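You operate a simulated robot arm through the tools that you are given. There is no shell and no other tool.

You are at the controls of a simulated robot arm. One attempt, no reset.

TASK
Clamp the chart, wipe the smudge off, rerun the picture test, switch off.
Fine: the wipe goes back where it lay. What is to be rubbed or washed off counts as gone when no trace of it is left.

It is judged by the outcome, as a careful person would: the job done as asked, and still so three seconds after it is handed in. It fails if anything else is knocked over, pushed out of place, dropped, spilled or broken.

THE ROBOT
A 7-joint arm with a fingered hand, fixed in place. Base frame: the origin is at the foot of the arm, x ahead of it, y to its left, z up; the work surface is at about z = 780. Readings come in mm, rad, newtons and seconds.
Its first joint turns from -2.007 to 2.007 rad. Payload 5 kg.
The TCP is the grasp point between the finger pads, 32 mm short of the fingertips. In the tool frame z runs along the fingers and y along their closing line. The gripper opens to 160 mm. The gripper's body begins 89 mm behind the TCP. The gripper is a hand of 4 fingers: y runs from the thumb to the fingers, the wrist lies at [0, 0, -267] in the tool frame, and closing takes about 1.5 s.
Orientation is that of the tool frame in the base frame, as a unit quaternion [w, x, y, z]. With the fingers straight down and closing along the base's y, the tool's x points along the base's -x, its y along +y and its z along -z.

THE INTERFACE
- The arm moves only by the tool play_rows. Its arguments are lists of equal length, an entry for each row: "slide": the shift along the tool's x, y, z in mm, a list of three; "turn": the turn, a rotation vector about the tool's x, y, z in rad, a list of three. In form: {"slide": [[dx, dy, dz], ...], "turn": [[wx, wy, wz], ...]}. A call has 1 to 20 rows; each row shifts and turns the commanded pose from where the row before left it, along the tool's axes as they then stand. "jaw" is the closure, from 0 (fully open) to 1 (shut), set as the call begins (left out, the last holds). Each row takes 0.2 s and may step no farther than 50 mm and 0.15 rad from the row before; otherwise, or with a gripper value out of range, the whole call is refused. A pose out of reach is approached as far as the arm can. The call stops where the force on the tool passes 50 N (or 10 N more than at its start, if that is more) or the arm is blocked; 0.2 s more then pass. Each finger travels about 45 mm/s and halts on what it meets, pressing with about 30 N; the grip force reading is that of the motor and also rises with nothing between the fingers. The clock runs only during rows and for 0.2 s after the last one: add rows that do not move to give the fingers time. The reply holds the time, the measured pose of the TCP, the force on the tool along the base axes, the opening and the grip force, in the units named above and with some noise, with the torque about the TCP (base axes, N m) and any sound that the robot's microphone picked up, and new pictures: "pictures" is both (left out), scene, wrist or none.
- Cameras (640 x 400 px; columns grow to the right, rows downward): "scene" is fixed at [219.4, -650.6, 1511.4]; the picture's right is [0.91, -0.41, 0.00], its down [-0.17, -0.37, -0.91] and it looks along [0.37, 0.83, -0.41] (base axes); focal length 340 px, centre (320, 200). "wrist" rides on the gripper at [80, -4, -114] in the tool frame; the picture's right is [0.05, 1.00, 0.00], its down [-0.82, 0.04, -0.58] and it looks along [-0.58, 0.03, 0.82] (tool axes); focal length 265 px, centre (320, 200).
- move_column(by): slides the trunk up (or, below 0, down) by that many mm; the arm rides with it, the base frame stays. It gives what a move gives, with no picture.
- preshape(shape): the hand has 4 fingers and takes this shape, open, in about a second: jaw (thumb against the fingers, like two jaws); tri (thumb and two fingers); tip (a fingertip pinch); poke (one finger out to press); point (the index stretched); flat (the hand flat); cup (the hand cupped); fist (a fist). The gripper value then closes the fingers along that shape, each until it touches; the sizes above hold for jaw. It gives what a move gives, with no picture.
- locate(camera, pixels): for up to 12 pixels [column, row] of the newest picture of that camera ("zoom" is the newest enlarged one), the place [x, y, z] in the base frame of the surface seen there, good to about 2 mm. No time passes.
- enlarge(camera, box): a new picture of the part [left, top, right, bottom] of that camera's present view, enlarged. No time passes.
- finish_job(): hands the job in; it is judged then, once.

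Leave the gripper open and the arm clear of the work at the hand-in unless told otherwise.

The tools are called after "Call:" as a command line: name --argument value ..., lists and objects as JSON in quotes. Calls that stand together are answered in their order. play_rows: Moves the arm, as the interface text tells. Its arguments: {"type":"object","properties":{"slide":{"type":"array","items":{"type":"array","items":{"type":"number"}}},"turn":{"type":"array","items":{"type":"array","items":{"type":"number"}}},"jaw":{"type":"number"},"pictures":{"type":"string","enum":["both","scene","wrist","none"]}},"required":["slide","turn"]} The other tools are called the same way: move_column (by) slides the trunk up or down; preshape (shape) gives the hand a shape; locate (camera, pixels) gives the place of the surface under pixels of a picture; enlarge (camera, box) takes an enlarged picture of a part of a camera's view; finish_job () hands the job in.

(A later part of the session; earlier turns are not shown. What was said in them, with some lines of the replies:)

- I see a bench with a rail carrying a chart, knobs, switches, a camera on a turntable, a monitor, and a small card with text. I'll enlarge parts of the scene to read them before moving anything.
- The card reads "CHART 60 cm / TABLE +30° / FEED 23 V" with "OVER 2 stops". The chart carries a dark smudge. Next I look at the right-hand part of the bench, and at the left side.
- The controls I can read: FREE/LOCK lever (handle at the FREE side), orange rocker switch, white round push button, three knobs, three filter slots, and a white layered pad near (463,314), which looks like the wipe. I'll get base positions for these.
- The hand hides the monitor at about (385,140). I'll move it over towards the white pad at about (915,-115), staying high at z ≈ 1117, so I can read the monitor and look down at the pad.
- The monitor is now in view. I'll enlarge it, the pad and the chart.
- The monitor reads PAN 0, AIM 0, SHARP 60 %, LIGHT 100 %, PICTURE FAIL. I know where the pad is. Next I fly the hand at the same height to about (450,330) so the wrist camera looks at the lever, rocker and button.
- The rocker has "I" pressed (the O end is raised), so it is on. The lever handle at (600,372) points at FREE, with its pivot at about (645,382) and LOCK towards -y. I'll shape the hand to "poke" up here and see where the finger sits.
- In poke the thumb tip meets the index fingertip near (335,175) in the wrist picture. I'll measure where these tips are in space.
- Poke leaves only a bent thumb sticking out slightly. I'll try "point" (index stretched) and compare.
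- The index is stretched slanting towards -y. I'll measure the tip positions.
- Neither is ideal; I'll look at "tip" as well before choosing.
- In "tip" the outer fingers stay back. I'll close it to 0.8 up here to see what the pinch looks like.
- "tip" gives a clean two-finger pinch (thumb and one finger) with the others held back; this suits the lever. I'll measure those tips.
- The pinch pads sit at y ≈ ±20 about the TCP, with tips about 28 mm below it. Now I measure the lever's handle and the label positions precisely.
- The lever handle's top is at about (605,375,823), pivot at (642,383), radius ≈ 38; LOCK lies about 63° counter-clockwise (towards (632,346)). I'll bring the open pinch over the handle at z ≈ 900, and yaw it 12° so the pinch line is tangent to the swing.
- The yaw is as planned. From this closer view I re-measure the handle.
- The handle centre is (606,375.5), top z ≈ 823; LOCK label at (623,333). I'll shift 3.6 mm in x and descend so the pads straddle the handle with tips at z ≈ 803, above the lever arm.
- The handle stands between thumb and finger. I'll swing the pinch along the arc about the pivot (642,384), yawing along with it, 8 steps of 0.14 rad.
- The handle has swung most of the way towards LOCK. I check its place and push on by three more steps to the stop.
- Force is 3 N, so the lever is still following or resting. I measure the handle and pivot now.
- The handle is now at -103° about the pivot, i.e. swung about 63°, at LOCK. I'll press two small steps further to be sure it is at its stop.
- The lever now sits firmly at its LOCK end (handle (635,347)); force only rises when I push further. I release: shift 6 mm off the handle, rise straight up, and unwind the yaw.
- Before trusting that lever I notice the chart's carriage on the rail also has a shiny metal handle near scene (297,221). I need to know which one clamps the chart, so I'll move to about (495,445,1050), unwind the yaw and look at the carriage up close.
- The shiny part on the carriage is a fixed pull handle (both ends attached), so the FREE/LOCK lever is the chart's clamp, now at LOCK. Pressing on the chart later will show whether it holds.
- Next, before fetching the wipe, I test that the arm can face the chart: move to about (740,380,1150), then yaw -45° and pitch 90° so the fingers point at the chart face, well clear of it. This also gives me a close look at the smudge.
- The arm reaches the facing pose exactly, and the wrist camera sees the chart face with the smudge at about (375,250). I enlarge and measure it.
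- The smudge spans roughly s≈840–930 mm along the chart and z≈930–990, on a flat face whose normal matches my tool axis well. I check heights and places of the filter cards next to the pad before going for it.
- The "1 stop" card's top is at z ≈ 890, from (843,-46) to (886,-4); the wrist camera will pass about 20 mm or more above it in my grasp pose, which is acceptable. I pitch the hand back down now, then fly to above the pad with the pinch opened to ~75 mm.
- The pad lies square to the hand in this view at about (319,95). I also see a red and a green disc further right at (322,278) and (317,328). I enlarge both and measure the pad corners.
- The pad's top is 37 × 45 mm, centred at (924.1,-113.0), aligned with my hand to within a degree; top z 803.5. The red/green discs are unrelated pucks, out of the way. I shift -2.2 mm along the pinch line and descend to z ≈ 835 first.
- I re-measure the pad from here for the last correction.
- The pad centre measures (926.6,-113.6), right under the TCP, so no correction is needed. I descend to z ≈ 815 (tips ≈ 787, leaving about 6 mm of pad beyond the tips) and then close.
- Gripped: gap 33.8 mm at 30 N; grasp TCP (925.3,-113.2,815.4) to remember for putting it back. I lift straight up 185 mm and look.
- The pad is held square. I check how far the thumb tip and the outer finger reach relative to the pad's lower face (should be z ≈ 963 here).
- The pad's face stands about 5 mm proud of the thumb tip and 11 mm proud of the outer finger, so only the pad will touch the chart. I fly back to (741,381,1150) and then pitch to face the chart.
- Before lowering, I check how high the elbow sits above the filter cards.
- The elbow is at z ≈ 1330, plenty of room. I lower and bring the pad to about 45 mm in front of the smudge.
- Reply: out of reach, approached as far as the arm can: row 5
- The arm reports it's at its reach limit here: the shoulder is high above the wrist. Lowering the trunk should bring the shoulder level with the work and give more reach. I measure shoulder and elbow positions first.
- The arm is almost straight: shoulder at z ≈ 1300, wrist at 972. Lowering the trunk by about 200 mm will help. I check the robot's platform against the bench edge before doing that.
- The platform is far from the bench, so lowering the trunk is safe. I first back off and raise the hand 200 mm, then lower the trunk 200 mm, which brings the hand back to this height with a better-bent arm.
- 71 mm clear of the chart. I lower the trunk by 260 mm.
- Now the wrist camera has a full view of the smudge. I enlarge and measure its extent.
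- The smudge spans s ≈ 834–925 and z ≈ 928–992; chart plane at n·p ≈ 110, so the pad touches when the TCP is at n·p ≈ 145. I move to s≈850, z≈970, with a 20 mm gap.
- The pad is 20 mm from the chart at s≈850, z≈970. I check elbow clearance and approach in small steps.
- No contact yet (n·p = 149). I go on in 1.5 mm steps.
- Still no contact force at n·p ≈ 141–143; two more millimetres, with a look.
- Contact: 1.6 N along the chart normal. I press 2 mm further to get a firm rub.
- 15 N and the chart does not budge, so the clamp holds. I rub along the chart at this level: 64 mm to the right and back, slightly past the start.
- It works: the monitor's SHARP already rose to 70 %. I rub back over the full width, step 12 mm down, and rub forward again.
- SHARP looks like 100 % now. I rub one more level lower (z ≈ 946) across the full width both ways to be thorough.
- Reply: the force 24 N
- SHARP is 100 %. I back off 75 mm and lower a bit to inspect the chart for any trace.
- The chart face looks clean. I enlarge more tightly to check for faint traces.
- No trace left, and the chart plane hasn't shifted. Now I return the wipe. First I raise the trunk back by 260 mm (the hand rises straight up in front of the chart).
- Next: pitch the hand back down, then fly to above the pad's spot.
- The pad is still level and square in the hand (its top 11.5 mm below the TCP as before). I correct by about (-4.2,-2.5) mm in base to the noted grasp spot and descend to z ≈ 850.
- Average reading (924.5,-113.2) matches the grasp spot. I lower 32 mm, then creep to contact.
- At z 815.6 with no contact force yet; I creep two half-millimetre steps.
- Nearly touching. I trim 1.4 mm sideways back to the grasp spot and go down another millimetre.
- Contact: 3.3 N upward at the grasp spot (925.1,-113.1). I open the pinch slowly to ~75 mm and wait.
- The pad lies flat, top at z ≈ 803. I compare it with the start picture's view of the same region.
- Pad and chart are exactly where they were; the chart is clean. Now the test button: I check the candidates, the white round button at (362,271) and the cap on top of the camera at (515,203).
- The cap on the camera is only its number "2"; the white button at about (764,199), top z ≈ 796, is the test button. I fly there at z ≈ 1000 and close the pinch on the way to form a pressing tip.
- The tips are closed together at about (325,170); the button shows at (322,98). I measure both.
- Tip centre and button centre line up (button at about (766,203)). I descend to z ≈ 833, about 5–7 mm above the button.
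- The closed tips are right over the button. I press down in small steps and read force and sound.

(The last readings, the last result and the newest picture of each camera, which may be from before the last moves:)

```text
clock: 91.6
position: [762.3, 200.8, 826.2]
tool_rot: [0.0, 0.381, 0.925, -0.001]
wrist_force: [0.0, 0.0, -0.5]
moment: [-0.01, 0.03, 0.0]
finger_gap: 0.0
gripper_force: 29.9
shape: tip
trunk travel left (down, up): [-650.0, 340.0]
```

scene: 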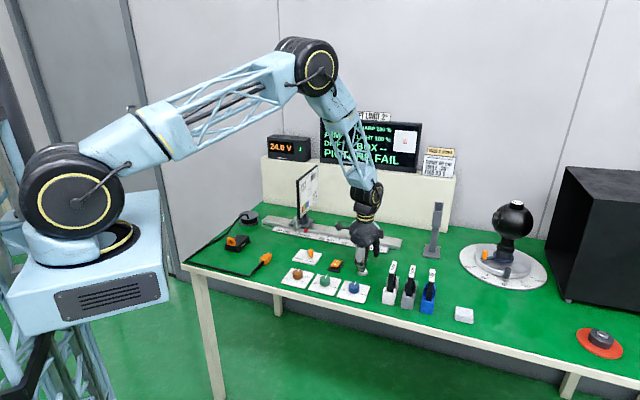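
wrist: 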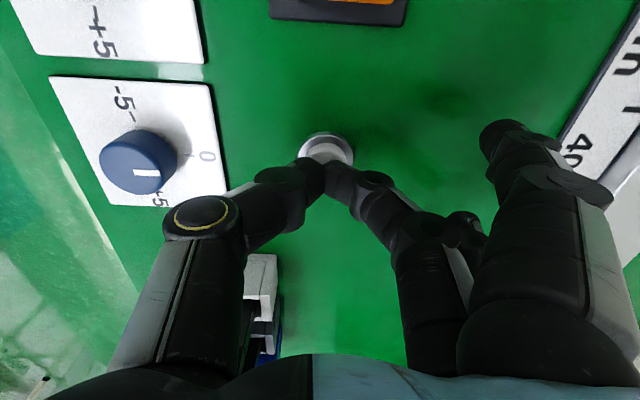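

No force yet at z 826. I continue down.

Call:
play_rows --slide '[[0, 0, 1.5], [0, 0, 1.5], [0, 0, 1], [0, 0, 0]]' --turn '[[0, 0, 0], [0, 0, 0], [0, 0, 0], [0, 0, 0]]' --pictures "scene"

```text
clock: 92.6
position: [762.4, 199.9, 823.2]
tool_rot: [0.0, 0.381, 0.924, 0.0]
wrist_force: [2.2, 0.8, 5.9]
moment: [0.05, -0.14, 0.0]
finger_gap: 0.0
gripper_force: 29.8
shape: tip
trunk travel left (down, up): [-650.0, 340.0]
heard: click
```

scene: 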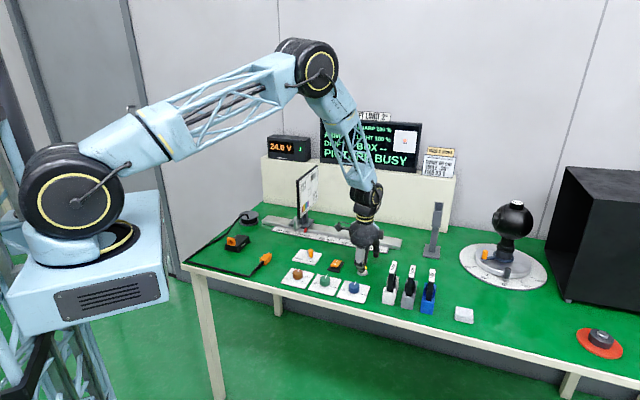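

Click heard and the monitor says "PICTURE BUSY". I lift off the button straight up 60 mm and wait for the result.

Call:
play_rows --slide '[[0, 0, -5], [0, 0, -15], [0, 0, -40], [0, 0, 0], [0, 0, 0], [0, 0, 0], [0, 0, 0], [0, 0, 0], [0, 0, 0], [0, 0, 0]]' --turn '[[0, 0, 0], [0, 0, 0], [0, 0, 0], [0, 0, 0], [0, 0, 0], [0, 0, 0], [0, 0, 0], [0, 0, 0], [0, 0, 0], [0, 0, 0]]'

Call:
enlarge --camera "scene" --box '[315, 105, 425, 174]'

```text
clock: 94.8
position: [761.9, 202.2, 881.1]
tool_rot: [-0.001, 0.381, 0.925, 0.0]
wrist_force: [-0.7, 0.5, 0.3]
moment: [0.0, 0.0, 0.03]
finger_gap: 0.1
gripper_force: 30.2
shape: tip
trunk travel left (down, up): [-650.0, 340.0]
```

scene: 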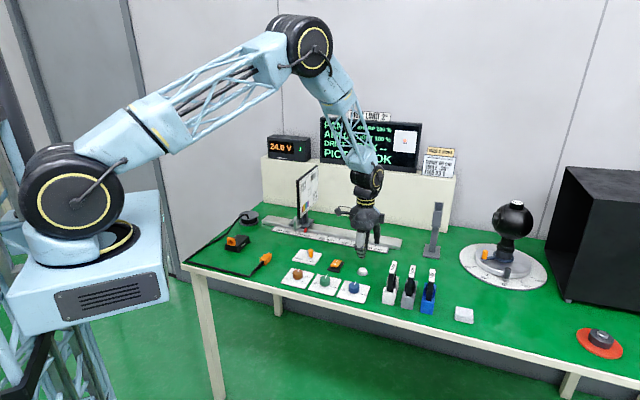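
wrist: 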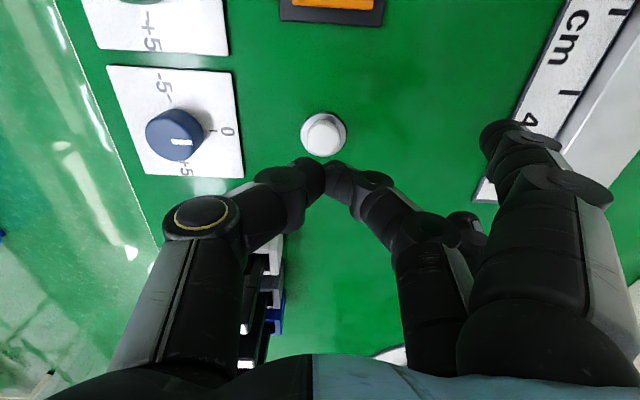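

```text
5.80 times, centred on (370, 140) of scene
```

zoom: 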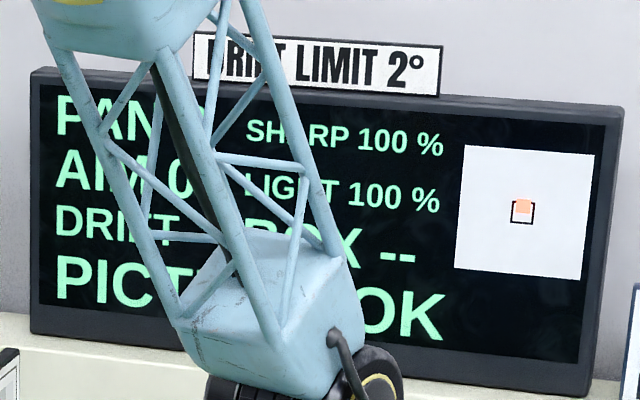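

"PICTURE OK". Now the switch: I rise to z ≈ 930 and move over the rocker's O end (about (684,251)) to measure it closely.

Call:
play_rows --slide '[[0, 0, -45], [45, -12.2, 0], [45, -12.2, 0], [0, 0, 0]]' --turn '[[0, 0, 0], [0, 0, 0], [0, 0, 0], [0, 0, 0]]'

Call:
enlarge --camera "wrist" --box '[260, 70, 400, 180]'

Call:
enlarge --camera "scene" --box '[315, 105, 425, 174]'

Call:
enlarge --camera "scene" --box '[310, 245, 360, 280]'

```text
clock: 95.8
position: [679.5, 249.1, 926.6]
tool_rot: [0.0, 0.381, 0.924, 0.0]
wrist_force: [-0.4, -0.5, -0.4]
moment: [-0.01, -0.01, -0.02]
finger_gap: 0.0
gripper_force: 30.2
shape: tip
trunk travel left (down, up): [-650.0, 340.0]
```

scene: 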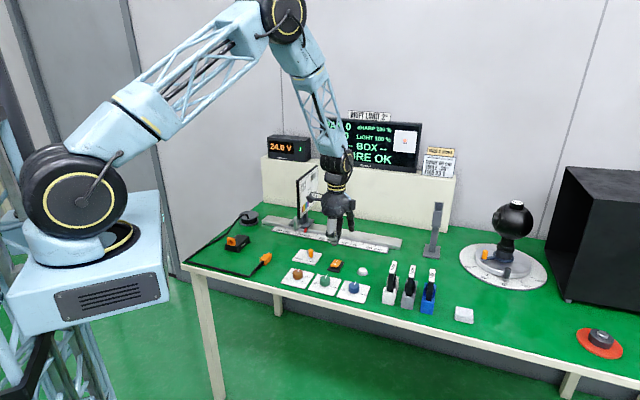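
wrist: 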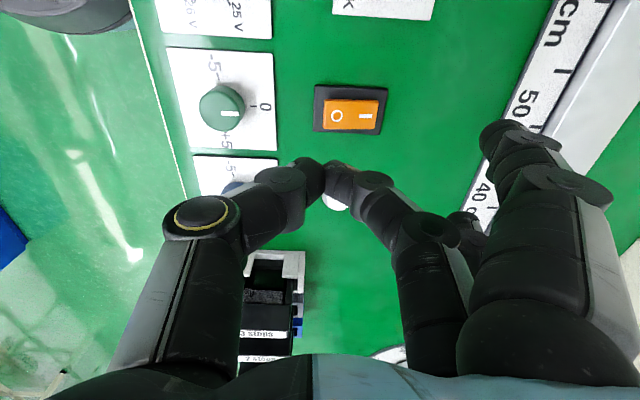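

```text
3.64 times, centred on (330, 125) of wrist
```

zoom: 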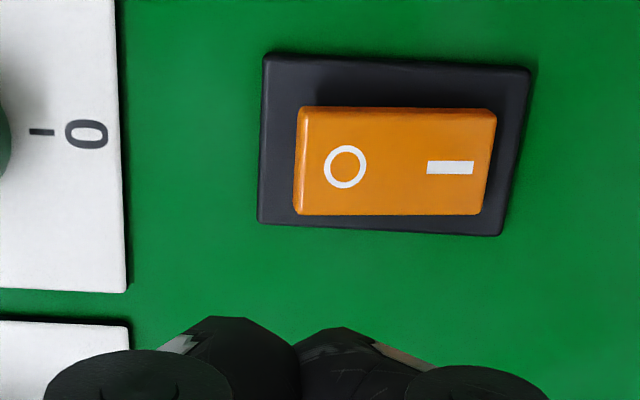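

```text
5.80 times, centred on (370, 140) of scene
```

zoom: 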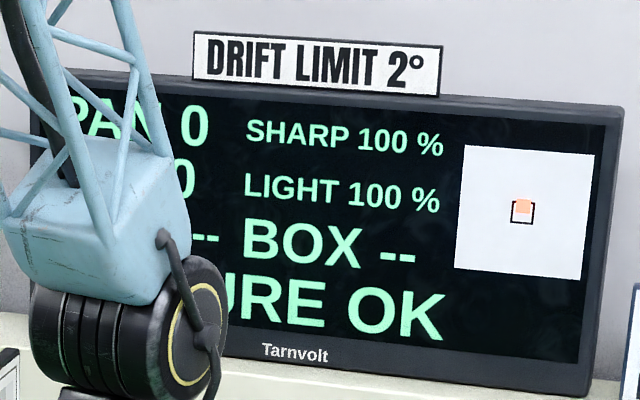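

```text
11.43 times, centred on (335, 262) of scene
```

zoom: 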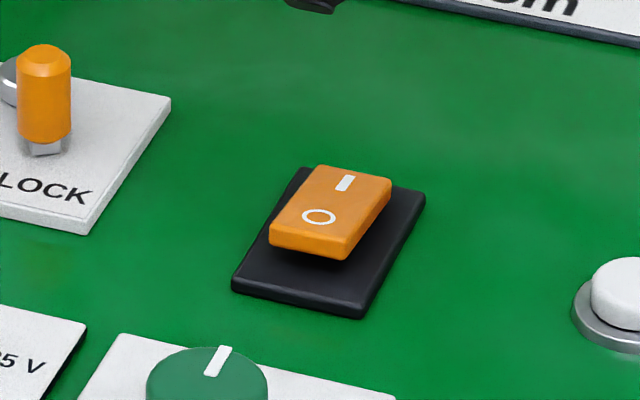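

The O end (towards the front) is raised, the I end pressed: it is on. I measure the rocker's ends.

Call:
locate --camera "wrist" --pixels '[[325, 115], [328, 115], [337, 116], [366, 116], [374, 116], [326, 102], [326, 126], [337, 104], [337, 127], [318, 165], [332, 170], [325, 165]]'

```text
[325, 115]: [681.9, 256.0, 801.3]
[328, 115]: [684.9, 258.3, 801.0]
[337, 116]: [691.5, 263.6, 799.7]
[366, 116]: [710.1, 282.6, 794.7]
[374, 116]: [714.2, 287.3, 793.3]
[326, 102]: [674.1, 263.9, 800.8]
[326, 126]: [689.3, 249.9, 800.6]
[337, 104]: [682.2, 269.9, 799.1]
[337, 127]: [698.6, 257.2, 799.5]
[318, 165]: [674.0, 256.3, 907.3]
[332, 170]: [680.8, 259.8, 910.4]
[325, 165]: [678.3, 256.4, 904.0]
```

I align the tips just inside the O edge (about (684,258)) and descend to about 8 mm above it.

Call:
play_rows --slide '[[6.1, 5.1, 20], [0, 0, 30], [0, 0, 30], [0, 0, 8], [0, 0, 0]]' --turn '[[0, 0, 0], [0, 0, 0], [0, 0, 0], [0, 0, 0], [0, 0, 0]]'

Call:
enlarge --camera "wrist" --box '[250, 110, 410, 230]'

Call:
enlarge --camera "scene" --box '[300, 225, 370, 285]'

Call:
locate --camera "wrist" --pixels '[[318, 165], [332, 168], [325, 162], [325, 170], [340, 150], [360, 150], [500, 130]]'

```text
clock: 97.0
position: [681.1, 255.8, 838.4]
tool_rot: [0.001, 0.381, 0.925, 0.0]
wrist_force: [-0.9, 0.1, 0.0]
moment: [0.01, 0.02, -0.02]
finger_gap: 0.2
gripper_force: 29.7
shape: tip
trunk travel left (down, up): [-650.0, 340.0]
```

scene: 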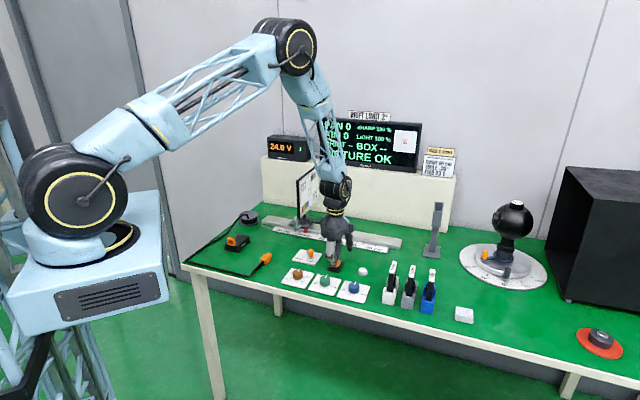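
wrist: 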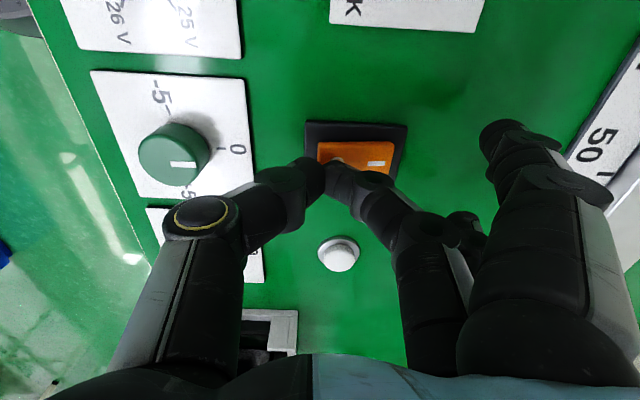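

```text
3.33 times, centred on (330, 170) of wrist
```

zoom: 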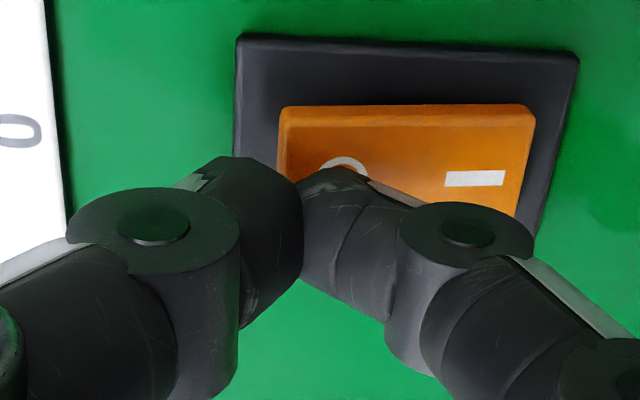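

```text
6.67 times, centred on (335, 255) of scene
```

zoom: 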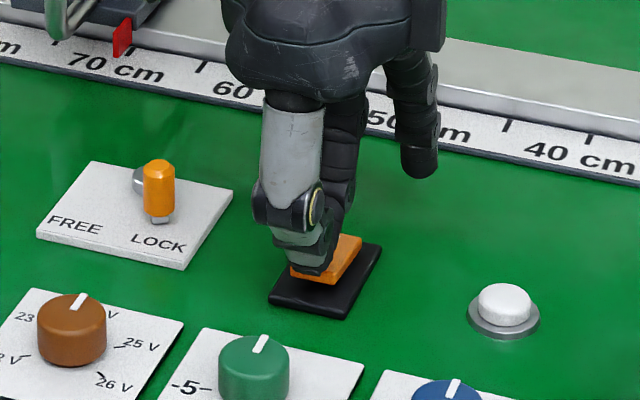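

```text
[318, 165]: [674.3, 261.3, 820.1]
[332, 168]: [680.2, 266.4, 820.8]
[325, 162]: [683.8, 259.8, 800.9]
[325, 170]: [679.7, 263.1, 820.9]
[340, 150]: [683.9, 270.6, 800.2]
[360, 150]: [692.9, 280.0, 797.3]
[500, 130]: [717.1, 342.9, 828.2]
```

The tips sit over the O end. I press down in small steps and listen.

Call:
play_rows --slide '[[0, 0, 3], [0, 0, 3], [0, 0, 2], [0, 0, 2], [0, 0, 0]]' --turn '[[0, 0, 0], [0, 0, 0], [0, 0, 0], [0, 0, 0], [0, 0, 0]]' --pictures "scene"

```text
clock: 98.2
position: [681.5, 254.7, 830.0]
tool_rot: [0.0, 0.381, 0.925, 0.0]
wrist_force: [-0.6, -0.8, 1.1]
moment: [-0.03, 0.02, -0.01]
finger_gap: 0.1
gripper_force: 30.4
shape: tip
trunk travel left (down, up): [-650.0, 340.0]
heard: click
```

scene: 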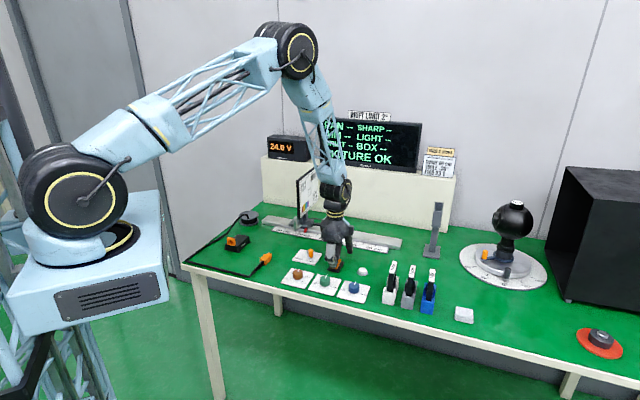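

Click heard; the monitor now shows "PAN -- / SHARP -- / LIGHT --" with PICTURE OK kept, and the 24 V lamp seems dark. I lift off and check the rocker.

Call:
play_rows --slide '[[0, 0, -5], [0, 0, -15], [0, 0, -40], [0, 0, -45], [0, 0, -45], [0, 0, 0]]' --turn '[[0, 0, 0], [0, 0, 0], [0, 0, 0], [0, 0, 0], [0, 0, 0], [0, 0, 0]]'

Call:
enlarge --camera "scene" --box '[280, 235, 380, 300]'

Call:
enlarge --camera "scene" --box '[260, 105, 430, 180]'

Call:
enlarge --camera "wrist" --box '[260, 60, 400, 180]'

```text
clock: 99.6
position: [682.4, 253.5, 979.4]
tool_rot: [0.0, 0.382, 0.924, 0.001]
wrist_force: [0.2, -0.8, 0.2]
moment: [0.0, 0.02, -0.02]
finger_gap: 0.0
gripper_force: 30.0
shape: tip
trunk travel left (down, up): [-650.0, 340.0]
```

scene: 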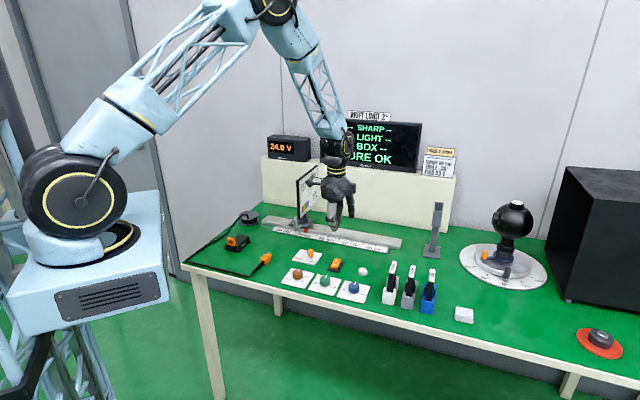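
wrist: 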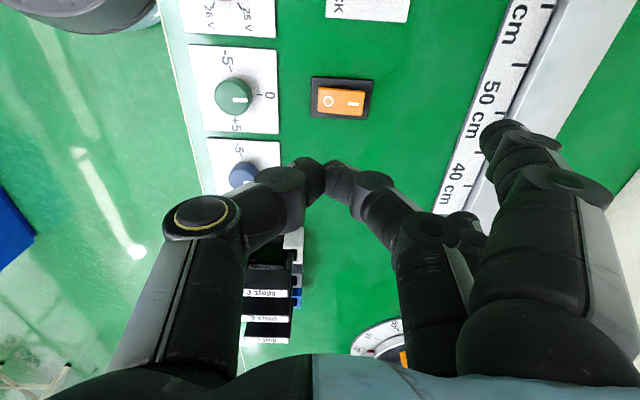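

```text
6.15 times, centred on (330, 268) of scene
```

zoom: 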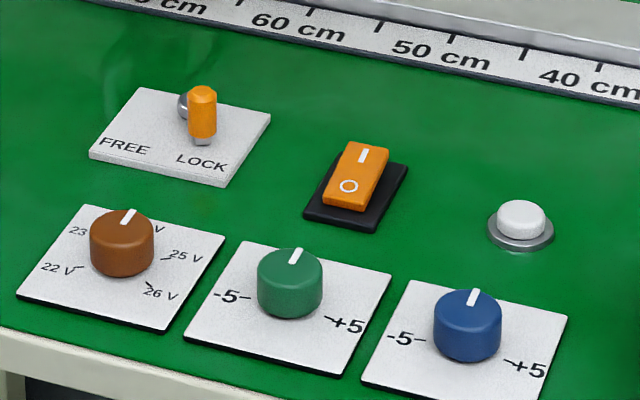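

```text
3.76 times, centred on (345, 142) of scene
```

zoom: 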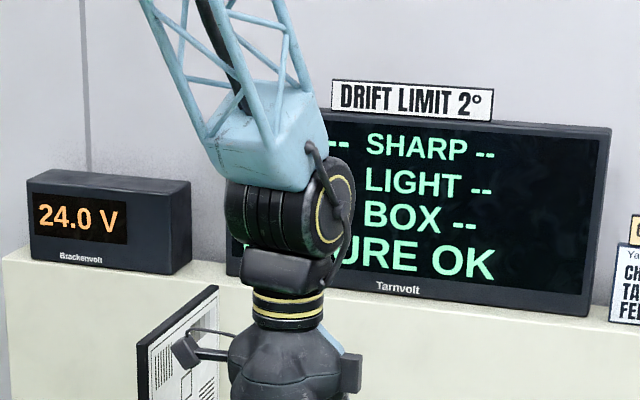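

```text
3.33 times, centred on (330, 120) of wrist
```

zoom: 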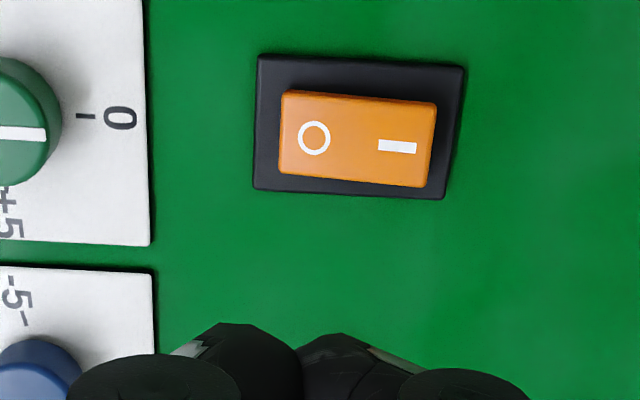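

The rocker is now down on O with the I end raised, the supply's green lamp is out, the lever is at LOCK, the knobs are untouched. I raise the arm, open the hand and retreat to about the start position.

Call:
play_rows --slide '[[0, 0, -45], [0, 0, -45], [0, 0, -45], [0, 0, -45], [-37, -19.6, -14], [-37, -19.6, -14], [-37, -19.6, -14], [-37, -19.6, -14], [0, 0, 0], [0, 0, 0], [0, 0, 0], [0, 0, 0], [0, 0, 0], [0, 0, 0], [0, 0, 0]]' --turn '[[0, 0, 0], [0, 0, 0], [0, 0, 0], [0, 0, 0], [0, 0, 0], [0, 0, 0], [0, 0, 0], [0, 0, 0], [0, 0, -0.131], [0, 0, -0.131], [0, 0, -0.131], [0, 0, -0.131], [0, 0, -0.131], [0, 0, -0.131], [0, 0, 0]]' --jaw 0

Call:
preshape --shape "jaw"

Call:
play_rows --slide '[[-27, -30, 0], [-27, -30, 0], [-27, -30, 0], [0, 0, 0], [0, 0, 0]]' --turn '[[0, 0, 0], [0, 0, 0], [0, 0, 0], [0, 0, 0], [0, 0, 0]]' --jaw 0

Call:
enlarge --camera "scene" --box '[260, 100, 460, 225]'

Call:
enlarge --camera "scene" --box '[220, 200, 420, 325]'

Call:
enlarge --camera "scene" --box '[370, 190, 570, 325]'

```text
clock: 102.8
position: [729.8, 95.7, 1216.4]
tool_rot: [0.0, -0.003, 1.0, 0.0]
wrist_force: [-0.2, 0.6, 0.0]
moment: [-0.01, 0.01, 0.0]
finger_gap: 160.1
gripper_force: 0.0
shape: tip
trunk travel left (down, up): [-650.0, 340.0]
```

scene: 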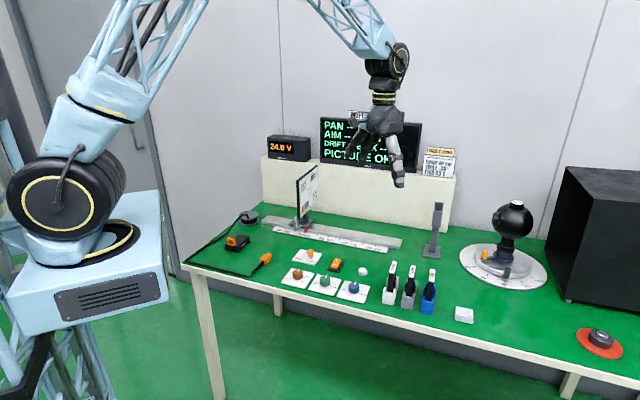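
wrist: 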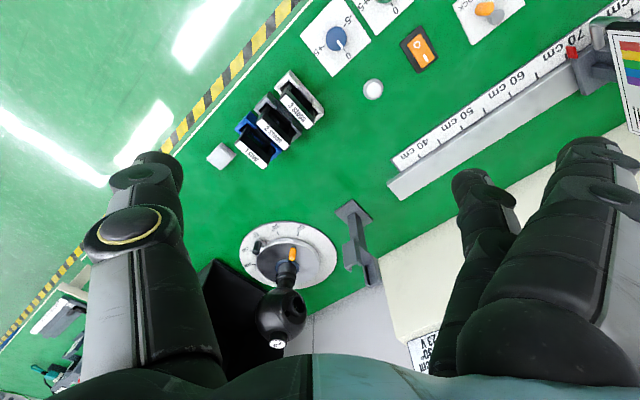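

```text
clock: 103.7
position: [730.8, 95.3, 1215.7]
tool_rot: [0.0, -0.004, 1.0, 0.0]
wrist_force: [-0.2, 0.5, 0.9]
moment: [-0.04, 0.03, 0.04]
finger_gap: 160.0
gripper_force: 0.0
shape: jaw
trunk travel left (down, up): [-650.0, 340.0]
```

```text
clock: 104.9
position: [813.3, 2.3, 1214.9]
tool_rot: [0.0, -0.001, 1.0, 0.0]
wrist_force: [-1.0, -0.1, -0.4]
moment: [0.0, 0.01, -0.01]
finger_gap: 160.1
gripper_force: 0.1
shape: jaw
trunk travel left (down, up): [-650.0, 340.0]
```

scene: 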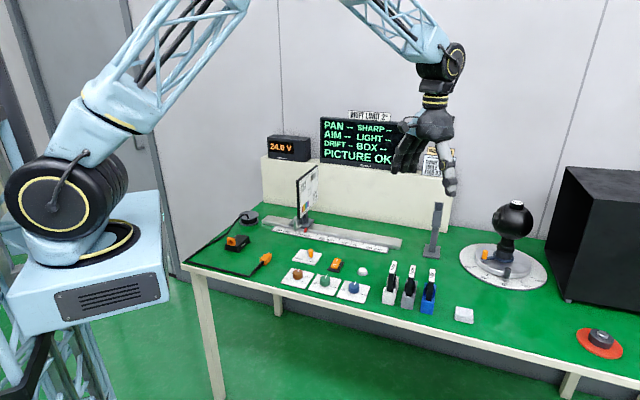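
wrist: 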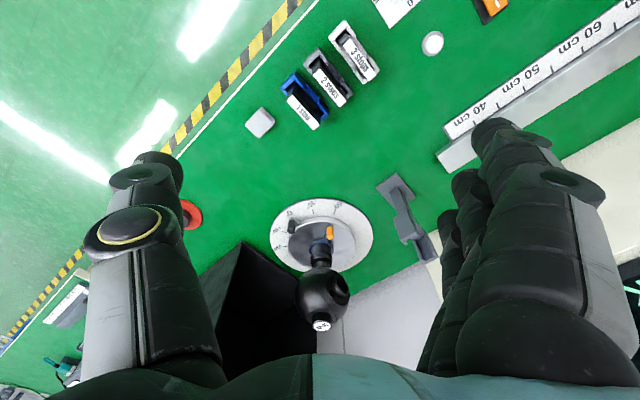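

```text
3.20 times, centred on (360, 162) of scene
```

zoom: 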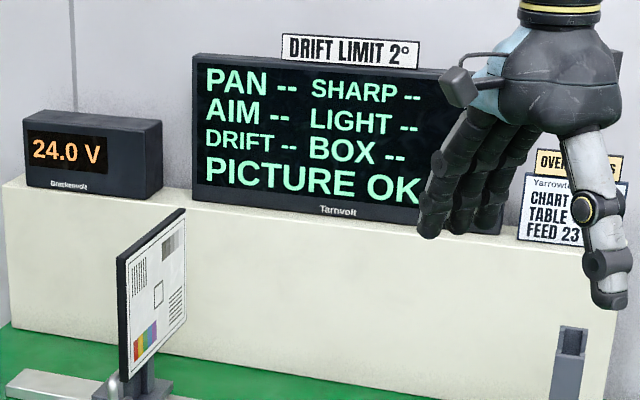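

```text
3.20 times, centred on (320, 262) of scene
```

zoom: 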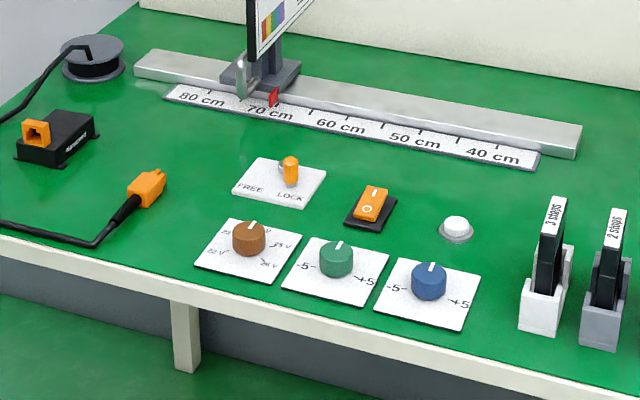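

```text
2.96 times, centred on (470, 258) of scene
```

zoom: 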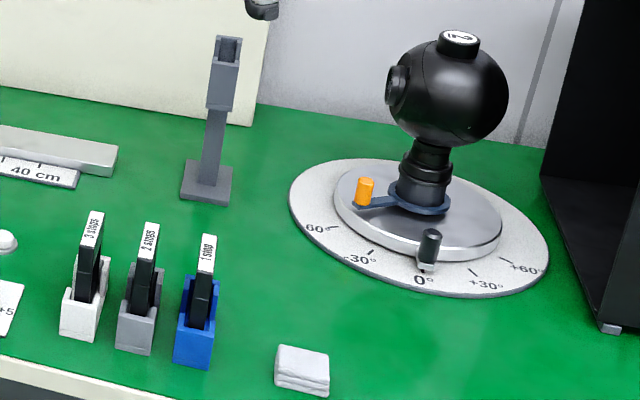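

Everything checks out:
- **Clamp:** the lever is at LOCK, and the chart is still at about 70 cm.
- **Smudge:** the chart shows no trace of it.
- **Wipe:** back where it lay.
- **Picture test:** rerun, with PICTURE OK.
- **Switch:** the rocker is at O, and the supply's green lamp is out.
- **Arm:** the hand is open and clear of the work, and everything else is unmoved.

I now hand in.

Call:
finish_job

```text
The job is handed in.
```

The job is done and handed in. The picture test now reads PICTURE OK, where it read PICTURE FAIL at the start.

- **Clamp:** I swung the FREE/LOCK lever to its LOCK stop. The chart stayed put under about 15 N or more of pressure while I wiped.
- **Smudge:** I rubbed the chart with the white pad, and enlarged views show no trace left. SHARP on the monitor rose from 60 % to 100 %.
- **Wipe:** I put the pad back flat where it lay, within about a millimetre.
- **Picture test:** I reran it once with the white button.
- **Switch:** the orange rocker is at O and the supply's green lamp is out. The supply's display still shows 24.0 V.

I left the chart at about 70 cm, the turntable at 0° and the feed knob alone, because you didn't ask for the settings on the job card (60 cm, +30°, 23 V). The hand is open and clear of the bench, and nothing else was moved.
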